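You operate a simulated robot arm through the tools that you are given. There is no shell and no other tool. Be economical: measure what you need, move in short steps, check, and stop when the job is done.

Carry out the task below with a simulated robot arm. There is one attempt and no reset: what you move stays moved.

TASK
Pull the fitting bench drawer open.
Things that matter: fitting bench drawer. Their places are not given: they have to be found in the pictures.

It is judged by the outcome, as a careful person would: the job done as asked, and still so three seconds after it is handed in. It fails if anything else is knocked over, pushed out of place, dropped, spilled or broken.

THE ROBOT
A 7-joint arm with a two-finger parallel gripper, fixed in place. Base frame: the origin is at the foot of the arm, x ahead of it, y to its left, z up. Lengths are in mm, angles in degrees, forces in N, time in s.
With the tool pointing down near the work surface it reaches from about 280 to 680 mm from the base axis. Its first joint turns from -66.0 to 66.0 degrees. Payload 1.57 kg.
Tool frame: the origin (TCP) lies between the finger pads and is the grasp point; the fingertips stand 30 mm ahead of it; z points along the fingers, y is the line along which they close. The gripper opens to 110 mm. The fingers are 24 mm wide and 12 mm thick; the gripper's body (48 by 112 mm) begins 78 mm behind the TCP.
Orientation is that of the tool frame in the base frame, as a unit quaternion [w, x, y, z]. With the fingers straight down and closing along the base's y, the tool's x points along the base's -x, its y along +y and its z along -z.

THE INTERFACE
- The arm moves only by the tool nudge_tool. Its argument "motion" is a list of rows, each a list of 2 entries, a list of its own where there are three numbers: the shift along the base's x, y, z in m, then the turn, a rotation vector about the base's x, y, z in degrees. In form: [[[tx, ty, tz], [ax, ay, az]], ...]. A call has 1 to 10 rows; each row shifts and turns the commanded pose from where the row before left it. "hand" is the gripper command, from -1 (fully open) to 1 (shut), values between in proportion, set as the call begins (left out, the last holds). A row lasts 0.2 s, in which the tool goes at most 50 mm and 8.6 degrees; a call with a longer step from one row to the next is refused whole, and so is a gripper value outside its range. A pose out of reach is approached as far as the arm can. The call stops where the force on the tool passes 40 N (or 10 N more than at its start, if that is more) or the arm is blocked; 0.2 s more then pass. The fingers move at their own pace (about 108 mm/s each) and stop on an object; they squeeze with about 40 N. The grip force told is the motor's: it shows also when the fingers shut on nothing. Time passes only in rows, and 0.2 s behind the last, so rows that do not move let the fingers close. It gives the time, the measured TCP pose, the force on the tool (base axes), the opening and the grip force at its end, in the units of the frame above (readings bear some noise), and new pictures: "show" is both (left out), scene, wrist or none.
- Cameras (640 x 400 px; columns grow to the right, rows downward): "scene" is fixed at [167.9, -416.7, 1375.9]; the picture's right is [0.60, -0.80, 0.00], its down [-0.65, -0.49, -0.58] and it looks along [0.46, 0.35, -0.82] (base axes); focal length 374 px, centre (320, 200). "wrist" rides on the gripper at [-36, 0, -80] in the tool frame; the picture's right is [0.00, -1.00, 0.00], its down [0.97, 0.00, -0.24] and it looks along [0.24, 0.00, 0.97] (tool axes); focal length 218 px, centre (320, 200).
- point_at(camera, pixels): for up to 12 pixels [column, row] of the newest picture of that camera ("zoom" is the newest enlarged one), the place [x, y, z] in the base frame of the surface seen there, good to about 3 mm. No time passes.
- enlarge(camera, box): a new picture of the part [left, top, right, bottom] of that camera's present view, enlarged. No time passes.
- job_done(): hands the job in; it is judged then, once.

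Work in short steps. Measure before you move; look again where a grasp or a placing could have gone wrong, and mend it. You have 60 turns and 100 pictures in all, the two below and enlarged ones among them. Open the gripper and draw the arm clear of the work before you hand the job in, unless the task says otherwise; then end with one line.

The tools are called after "Call:" by a JSON object that holds its "api" and its "payload". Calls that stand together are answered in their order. nudge_tool: Moves the arm, as the interface text tells. Its arguments: {"type":"object","properties":{"motion":{"type":"array"},"hand":{"type":"number"},"show":{"type":"string","enum":["both","scene","wrist","none"]}},"required":["motion"]} The other tools are called the same way: point_at (camera, pixels) gives the place of the surface under pixels of a picture; enlarge (camera, box) takes an enlarged picture of a part of a camera's view; job_done () hands the job in.

At the start:

```text
time: 0.0
tcp_pos: [370.5, -221.2, 919.5]
orientation: [-0.001, -0.001, 1.0, 0.0]
wrist_force: [0.1, -1.4, 0.4]
grip_width: 110.2
finger_force: 0.1
```

scene: 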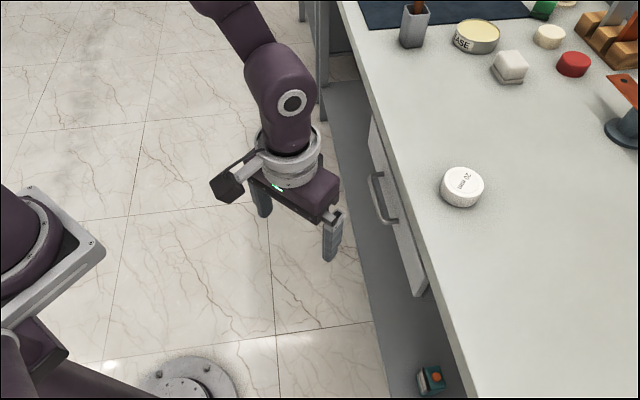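
wrist: 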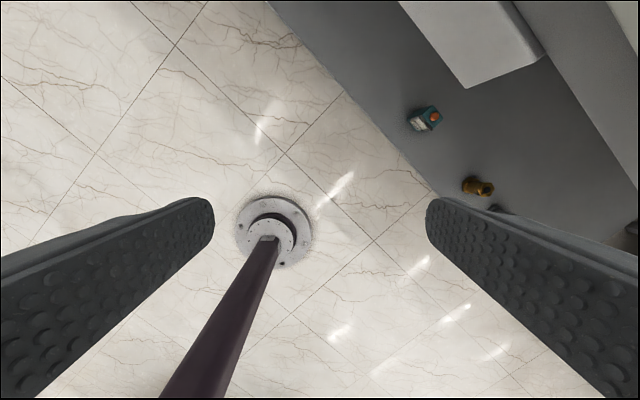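

The drawer front with a bow handle is seen around (383,198) in the scene picture. I enlarge it and measure.

Call:
{"api": "enlarge", "payload": {"camera": "scene", "box": [320, 100, 480, 300]}}

Call:
{"api": "point_at", "payload": {"camera": "scene", "pixels": [[373, 178], [376, 200], [384, 221], [397, 219], [372, 125], [415, 292], [425, 290], [390, 180], [408, 230], [440, 310], [380, 100], [400, 160]]}}

```text
2.00 times, centred on (400, 200) of scene
```

zoom: 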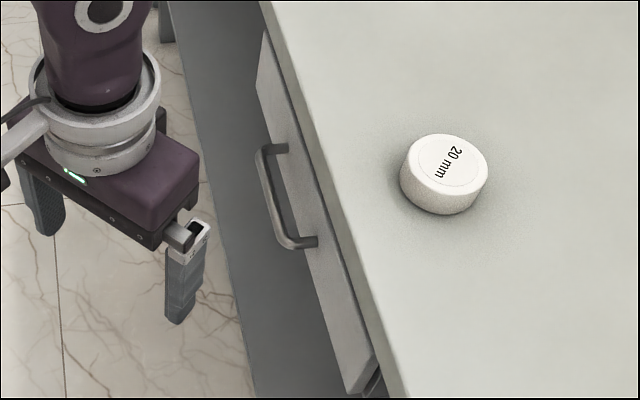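

```text
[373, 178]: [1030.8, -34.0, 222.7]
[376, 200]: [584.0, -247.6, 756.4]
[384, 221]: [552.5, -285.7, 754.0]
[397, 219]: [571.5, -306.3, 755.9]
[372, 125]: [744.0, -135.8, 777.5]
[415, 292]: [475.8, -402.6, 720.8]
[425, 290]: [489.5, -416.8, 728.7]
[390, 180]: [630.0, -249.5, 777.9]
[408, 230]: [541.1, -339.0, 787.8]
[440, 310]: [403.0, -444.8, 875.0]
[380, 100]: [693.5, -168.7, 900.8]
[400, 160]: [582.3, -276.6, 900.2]
```

Call:
{"api": "point_at", "payload": {"camera": "zoom", "pixels": [[258, 158], [262, 175], [267, 195], [274, 215], [281, 232], [288, 243], [313, 243], [285, 148], [270, 100], [300, 180], [330, 270], [350, 340]]}}

Call:
{"api": "point_at", "payload": {"camera": "scene", "pixels": [[372, 20], [400, 160], [420, 219], [445, 290], [480, 370], [350, 40]]}}

```text
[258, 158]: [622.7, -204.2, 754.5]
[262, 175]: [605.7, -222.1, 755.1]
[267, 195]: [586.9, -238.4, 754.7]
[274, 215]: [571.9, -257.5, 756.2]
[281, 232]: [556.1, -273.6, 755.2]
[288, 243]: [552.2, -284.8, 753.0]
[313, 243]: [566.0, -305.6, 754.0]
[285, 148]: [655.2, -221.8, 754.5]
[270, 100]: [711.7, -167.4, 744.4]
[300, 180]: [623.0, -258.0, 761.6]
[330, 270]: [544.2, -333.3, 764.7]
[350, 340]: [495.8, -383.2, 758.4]
```

```text
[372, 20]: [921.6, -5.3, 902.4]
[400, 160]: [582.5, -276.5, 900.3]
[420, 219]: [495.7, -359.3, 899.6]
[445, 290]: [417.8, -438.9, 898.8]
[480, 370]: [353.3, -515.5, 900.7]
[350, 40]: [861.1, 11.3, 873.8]
```

The face lies along the line y = x − 879 (45°). The bar centre is about (589,−239,751), standing 36 mm proud and below the table overhang. I'll approach horizontally with the fingers closing vertically, starting with a 45° yaw while staying clear of the bench.

Call:
{"api": "nudge_tool", "payload": {"motion": [[[0.015, 0.006, 0], [0, 0, 7.5]], [[0.015, 0.006, 0], [0, 0, 7.5]], [[0.015, 0.006, 0], [0, 0, 7.5]], [[0.015, 0.006, 0], [0, 0, 7.5]], [[0.015, 0.006, 0], [0, 0, 7.5]], [[0.015, 0.006, 0], [0, 0, 7.5]]], "hand": -1, "show": "scene"}}

```text
time: 1.4
tcp_pos: [462.0, -184.7, 919.3]
orientation: [0.0, -0.384, 0.923, 0.0]
wrist_force: [0.2, -0.5, -0.5]
grip_width: 109.8
finger_force: 0.1
```

scene: 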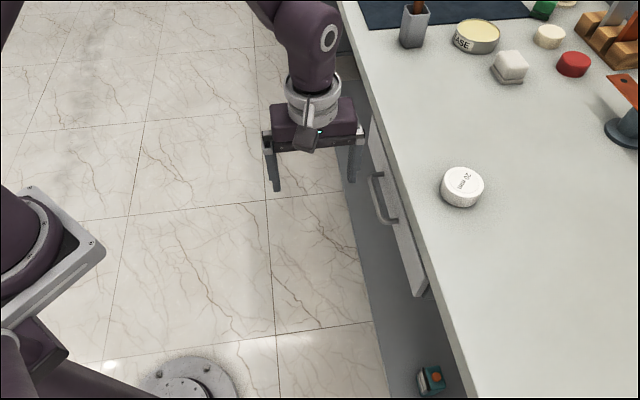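

Yaw is done. Now I tilt the tool towards the drawer while descending.

Call:
{"api": "nudge_tool", "payload": {"motion": [[[0, 0, -0.01], [-5.657, -5.657, 0]], [[0, 0, -0.01], [-5.657, -5.657, 0]], [[0, 0, -0.01], [-5.657, -5.657, 0]], [[0, 0, -0.01], [-5.657, -5.657, 0]], [[0, 0, -0.01], [-5.657, -5.657, 0]], [[0, 0, -0.01], [-5.657, -5.657, 0]], [[0, 0, -0.01], [-5.657, -5.657, 0]], [[0, 0, -0.01], [-5.657, -5.657, 0]], [[0, 0, -0.01], [-5.657, -5.657, 0]], [[0, 0, -0.01], [-5.657, -5.657, 0]]]}}

```text
time: 3.6
tcp_pos: [461.1, -186.3, 820.7]
orientation: [0.247, -0.292, 0.707, -0.595]
wrist_force: [0.3, 1.2, 0.8]
grip_width: 110.2
finger_force: 0.2
```

scene: 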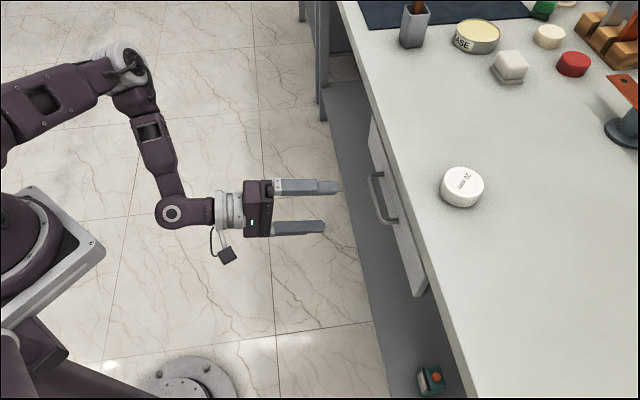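
wrist: 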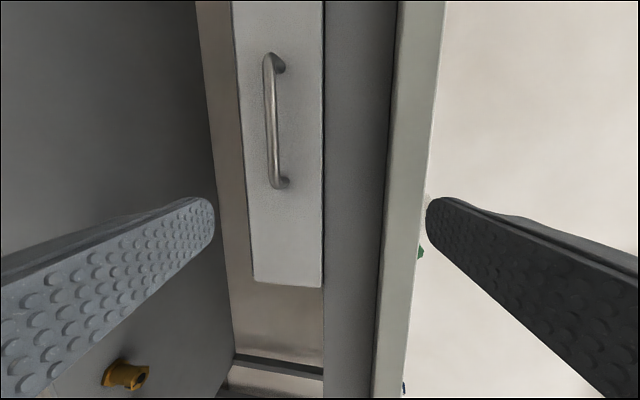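

The tool is 10° below horizontal, which suits the job. I move to a pre-grasp on the handle axis, about 78 mm short of the bar, with the fingers half open.

Call:
{"api": "nudge_tool", "payload": {"motion": [[[0.018, 0, -0.0145], [0, 0, 0]], [[0.018, 0, -0.0145], [0, 0, 0]], [[0.018, 0, -0.0145], [0, 0, 0]], [[0.018, 0, -0.0145], [0, 0, 0]], [[0, 0, 0], [0, 0, 0]]], "hand": -0.1}}

```text
time: 4.8
tcp_pos: [534.4, -186.7, 762.0]
orientation: [0.246, -0.292, 0.708, -0.594]
wrist_force: [0.4, -1.0, 0.1]
grip_width: 60.7
finger_force: 0.1
```

scene: 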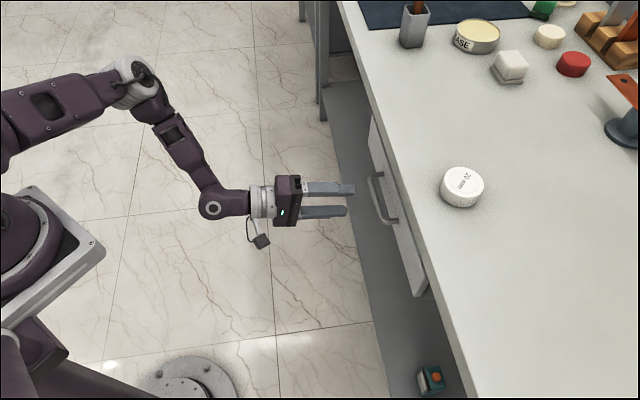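
wrist: 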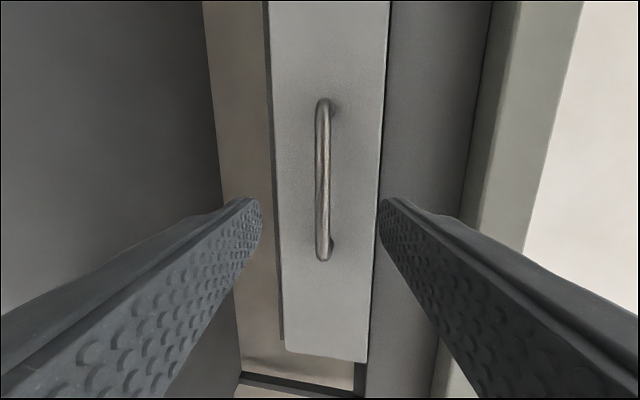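

The bar at (322,180) in the wrist view is centred between the fingers. I check its place from this view.

Call:
{"api": "point_at", "payload": {"camera": "wrist", "pixels": [[323, 105], [322, 140], [322, 180], [322, 220], [322, 254], [345, 180], [290, 180], [348, 250]]}}

```text
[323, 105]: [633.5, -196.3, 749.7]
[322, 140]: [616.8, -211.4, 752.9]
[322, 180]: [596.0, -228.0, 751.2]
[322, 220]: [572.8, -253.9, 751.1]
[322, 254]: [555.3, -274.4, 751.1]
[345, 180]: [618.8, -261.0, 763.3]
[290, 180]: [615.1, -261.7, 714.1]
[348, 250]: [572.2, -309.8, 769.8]
```

The bar centre is about (590,−240,751). I advance 66 mm along the tool, which leaves the tips about 10 mm off the face.

Call:
{"api": "nudge_tool", "payload": {"motion": [[[0.0115, -0.0115, -0.0027], [0, 0, 0]], [[0.0115, -0.0115, -0.0027], [0, 0, 0]], [[0.0115, -0.0115, -0.0027], [0, 0, 0]], [[0.0115, -0.0115, -0.0027], [0, 0, 0]]]}}

```text
time: 5.8
tcp_pos: [579.5, -231.8, 752.9]
orientation: [0.246, -0.293, 0.707, -0.594]
wrist_force: [1.0, 0.4, -0.1]
grip_width: 60.6
finger_force: 0.0
```

scene: 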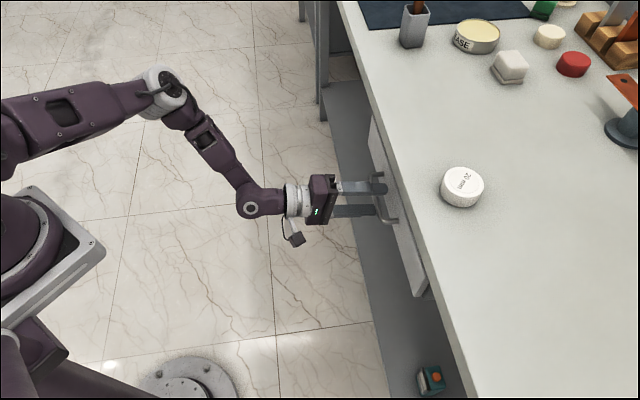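
wrist: 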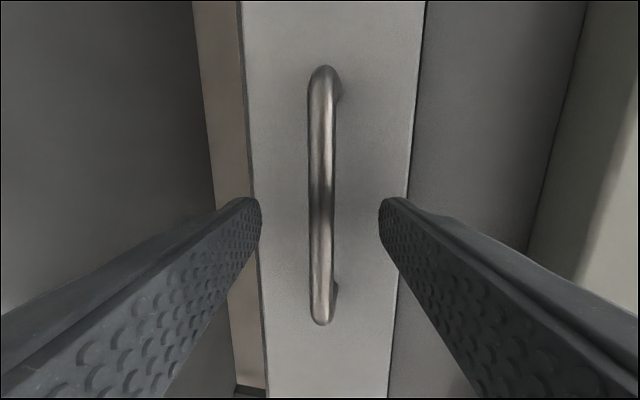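

The bar sits between the fingers, so I close.

Call:
{"api": "nudge_tool", "payload": {"motion": [[[0, 0, 0], [0, 0, 0]], [[0, 0, 0], [0, 0, 0]], [[0, 0, 0], [0, 0, 0]]], "hand": 1, "show": "wrist"}}

```text
time: 6.6
tcp_pos: [578.7, -231.9, 752.6]
orientation: [0.247, -0.293, 0.706, -0.595]
wrist_force: [-0.8, -0.9, 10.0]
grip_width: 11.5
finger_force: 28.5
```

wrist: 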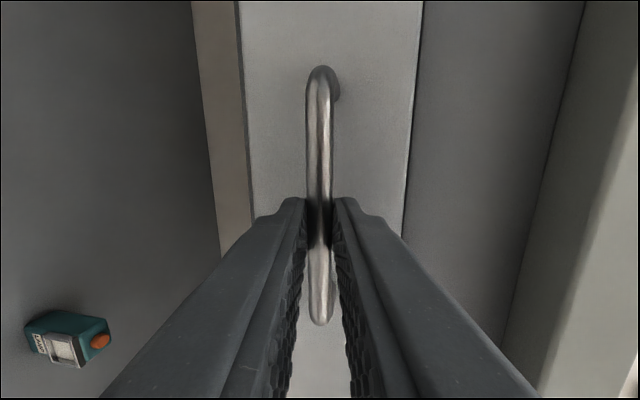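

The bar is held at 11.5 mm opening. I pull gently along the face normal, (−x,+y), in small steps.

Call:
{"api": "nudge_tool", "payload": {"motion": [[[-0.005, 0.005, 0], [0, 0, 0]], [[-0.005, 0.005, 0], [0, 0, 0]], [[-0.005, 0.005, 0], [0, 0, 0]], [[-0.005, 0.005, 0], [0, 0, 0]], [[-0.005, 0.005, 0], [0, 0, 0]], [[-0.005, 0.005, 0], [0, 0, 0]]]}}

```text
time: 8.0
tcp_pos: [549.9, -201.3, 753.2]
orientation: [0.248, -0.292, 0.707, -0.595]
wrist_force: [0.7, -0.6, 27.7]
grip_width: 11.7
finger_force: 29.0
```

scene: 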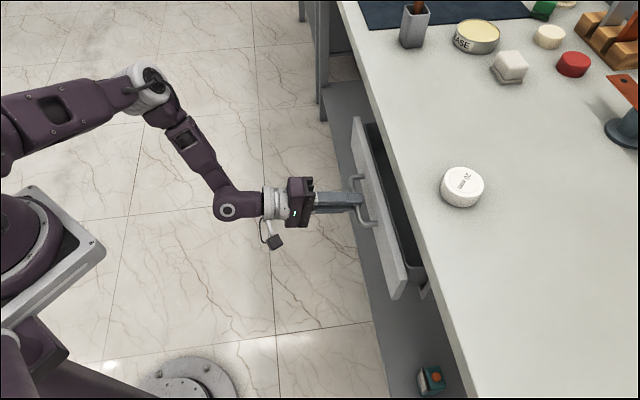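
wrist: 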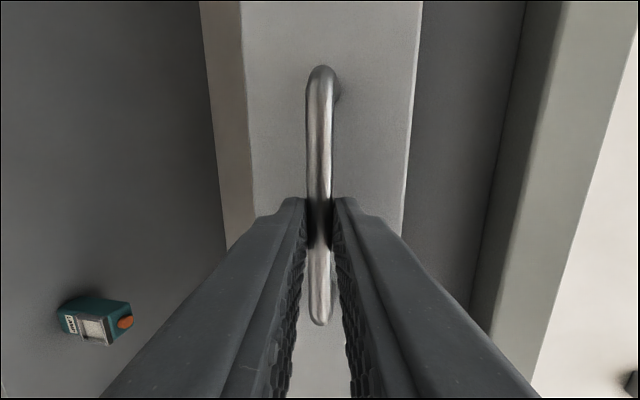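

The drawer is open by about 42 mm. A vertical force of 28 N has built up, so I raise 1 mm while pulling on to relieve it.

Call:
{"api": "nudge_tool", "payload": {"motion": [[[0, 0, 0.001], [0, 0, 0]], [[-0.005, 0.005, 0], [0, 0, 0]]], "show": "none"}}

```text
time: 8.6
tcp_pos: [544.4, -196.3, 752.7]
orientation: [0.246, -0.293, 0.706, -0.596]
wrist_force: [-3.0, -3.2, 25.0]
grip_width: 12.0
finger_force: 29.3
```

Force is slightly lower. I raise 2 mm more and continue the pull.

Call:
{"api": "nudge_tool", "payload": {"motion": [[[-0.006, 0.006, 0.001], [0, 0, 0]], [[-0.006, 0.006, 0.001], [0, 0, 0]], [[-0.006, 0.006, 0], [0, 0, 0]], [[-0.006, 0.006, 0], [0, 0, 0]], [[-0.006, 0.006, 0], [0, 0, 0]]], "show": "scene"}}

```text
time: 9.8
tcp_pos: [513.8, -165.0, 753.2]
orientation: [0.245, -0.294, 0.709, -0.593]
wrist_force: [0.6, -0.7, -4.4]
grip_width: 12.0
finger_force: 29.4
```

scene: 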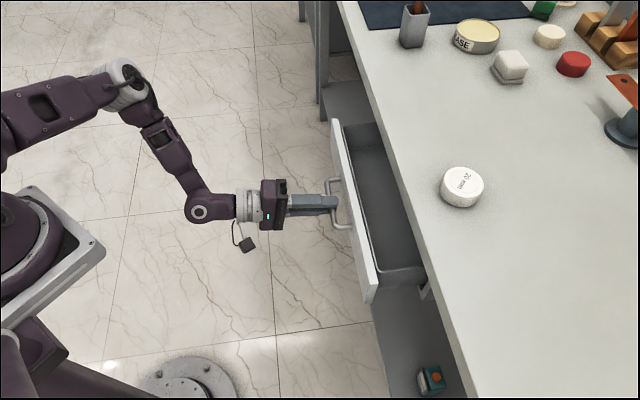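

The drawer is open by about 92 mm and the force is relieved. I continue pulling gently.

Call:
{"api": "nudge_tool", "payload": {"motion": [[[-0.006, 0.006, 0], [0, 0, 0]], [[-0.006, 0.006, 0], [0, 0, 0]], [[-0.006, 0.006, 0], [0, 0, 0]], [[-0.006, 0.006, 0], [0, 0, 0]], [[-0.006, 0.006, 0], [0, 0, 0]], [[-0.006, 0.006, 0], [0, 0, 0]], [[-0.006, 0.006, 0], [0, 0, 0]], [[-0.006, 0.006, 0], [0, 0, 0]]], "show": "scene"}}

```text
time: 11.6
tcp_pos: [466.3, -119.3, 753.5]
orientation: [0.245, -0.293, 0.709, -0.593]
wrist_force: [4.3, 3.4, -31.8]
grip_width: 11.9
finger_force: 29.1
```

scene: 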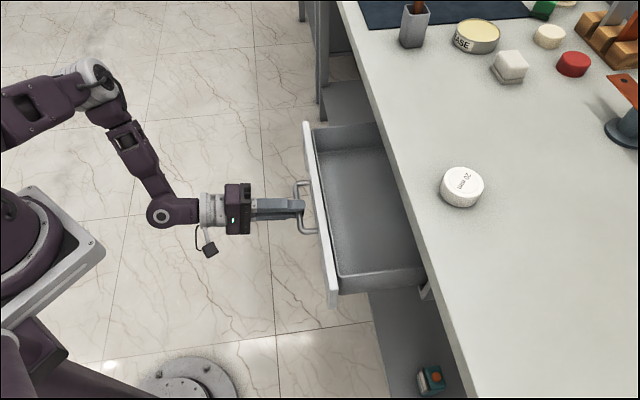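

The drawer is open by about 160 mm. The vertical force is now −32 N, so I lower 2 mm and keep pulling to see whether a stop is near.

Call:
{"api": "nudge_tool", "payload": {"motion": [[[0, 0, -0.0015], [0, 0, 0]], [[-0.004, 0.004, -0.0005], [0, 0, 0]], [[-0.005, 0.005, -0.0005], [0, 0, 0]], [[-0.005, 0.005, -0.0003], [0, 0, 0]], [[-0.005, 0.005, -0.0003], [0, 0, 0]], [[-0.005, 0.005, -0.0003], [0, 0, 0]]], "show": "scene"}}

```text
time: 13.0
tcp_pos: [443.3, -94.6, 752.7]
orientation: [0.248, -0.291, 0.705, -0.597]
wrist_force: [5.9, 5.8, 19.8]
grip_width: 11.8
finger_force: 28.8
```

scene: 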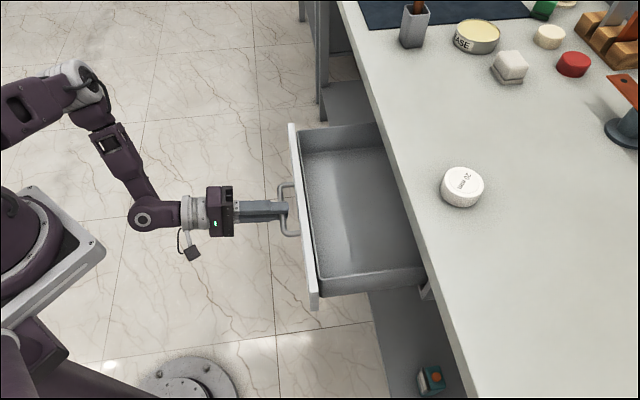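

The drawer is open by about 193 mm. I pull a little further, raising slightly to relieve the load.

Call:
{"api": "nudge_tool", "payload": {"motion": [[[0, 0, 0.001], [0, 0, 0]], [[-0.004, 0.004, 0], [0, 0, 0]], [[-0.004, 0.004, 0], [0, 0, 0]], [[-0.004, 0.004, 0], [0, 0, 0]], [[-0.004, 0.004, 0], [0, 0, 0]], [[-0.004, 0.004, 0], [0, 0, 0]], [[-0.004, 0.004, 0], [0, 0, 0]]], "show": "scene"}}

```text
time: 14.6
tcp_pos: [417.8, -70.4, 753.5]
orientation: [0.246, -0.292, 0.707, -0.595]
wrist_force: [2.2, 2.2, 22.5]
grip_width: 11.8
finger_force: 29.3
```

scene: 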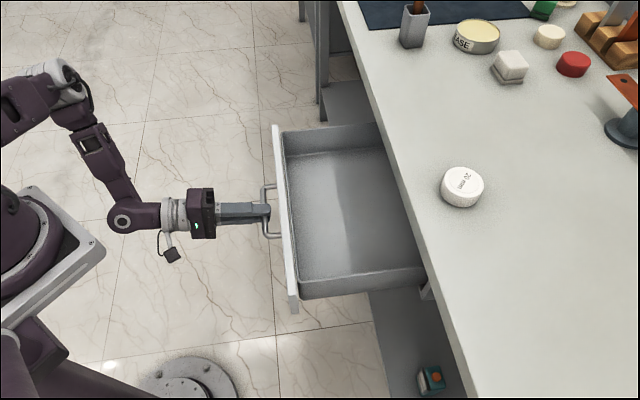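

The drawer is open by about 228 mm with no stop felt. I pull a little more in small force-guarded steps.

Call:
{"api": "nudge_tool", "payload": {"motion": [[[0, 0, 0.0015], [0, 0, 0]], [[-0.004, 0.004, 0], [0, 0, 0]], [[-0.004, 0.004, 0], [0, 0, 0]], [[-0.004, 0.004, 0], [0, 0, 0]], [[-0.004, 0.004, 0], [0, 0, 0]], [[-0.004, 0.004, 0], [0, 0, 0]]], "show": "scene"}}

```text
time: 16.0
tcp_pos: [397.5, -50.1, 752.7]
orientation: [0.246, -0.293, 0.709, -0.593]
wrist_force: [-3.0, -3.3, -6.5]
grip_width: 11.9
finger_force: 29.1
```

scene: 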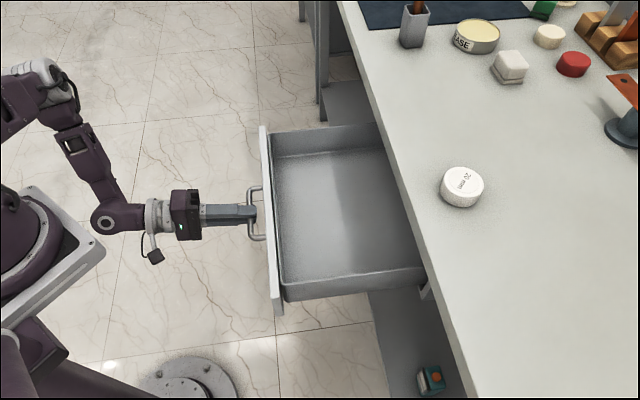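

The drawer is open by about 257 mm, which is well open. I release, opening only partway so the fingers stay clear of the front.

Call:
{"api": "nudge_tool", "payload": {"motion": [[[0, 0, 0], [0, 0, 0]], [[0, 0, 0], [0, 0, 0]], [[0, 0, 0], [0, 0, 0]]], "hand": -0.1, "show": "wrist"}}

```text
time: 16.8
tcp_pos: [397.6, -49.7, 753.5]
orientation: [0.246, -0.293, 0.708, -0.594]
wrist_force: [-0.8, 0.3, 0.2]
grip_width: 60.4
finger_force: 0.1
```

wrist: 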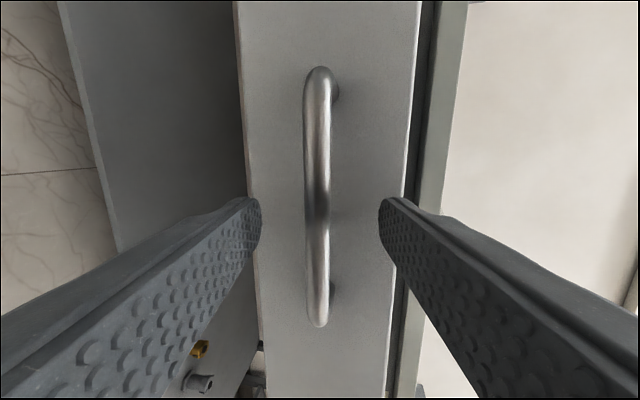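

The handle is free. I back off along the tool axis.

Call:
{"api": "nudge_tool", "payload": {"motion": [[[-0.007, 0.007, 0.0017], [0, 0, 0]], [[-0.007, 0.007, 0.0017], [0, 0, 0]], [[-0.007, 0.007, 0.0017], [0, 0, 0]], [[-0.007, 0.007, 0.0017], [0, 0, 0]], [[-0.007, 0.007, 0.0017], [0, 0, 0]], [[-0.007, 0.007, 0.0017], [0, 0, 0]], [[-0.007, 0.007, 0.0017], [0, 0, 0]]]}}

```text
time: 18.4
tcp_pos: [348.8, -1.4, 765.1]
orientation: [0.246, -0.293, 0.708, -0.593]
wrist_force: [0.7, -0.1, 0.9]
grip_width: 60.1
finger_force: 0.1
```

scene: 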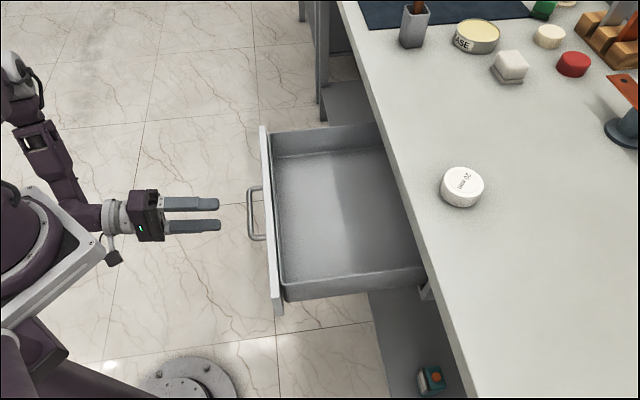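
wrist: 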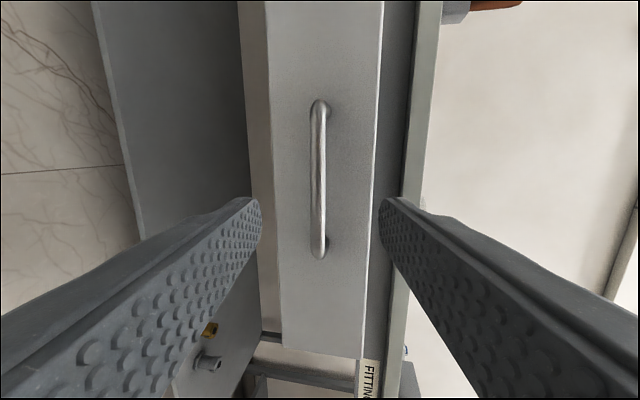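

The label by the drawer reads "FITTIN…", which confirms it is the right bench. The drawer stays open and the arm is clear, so I open the gripper fully and then hand in.

Call:
{"api": "nudge_tool", "payload": {"motion": [[[0, 0, 0], [0, 0, 0]], [[0, 0, 0], [0, 0, 0]]], "hand": -1, "show": "scene"}}

```text
time: 19.0
tcp_pos: [349.7, -1.4, 766.5]
orientation: [0.245, -0.293, 0.708, -0.594]
wrist_force: [0.2, -0.2, -0.2]
grip_width: 110.0
finger_force: 0.1
```

scene: 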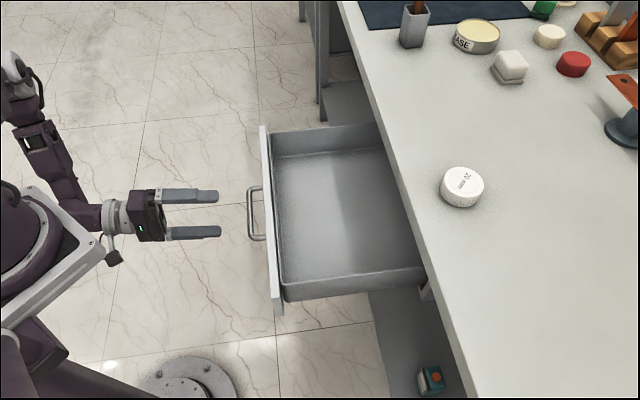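

The drawer is open and still, and everything else in view is where it was, so I hand in.

Call:
{"api": "job_done", "payload": {}}

```text
The job is handed in.
```

The fitting bench drawer is pulled open by about 257 mm (no end stop was felt), the gripper is open and clear of the handle, and nothing else in view was disturbed.
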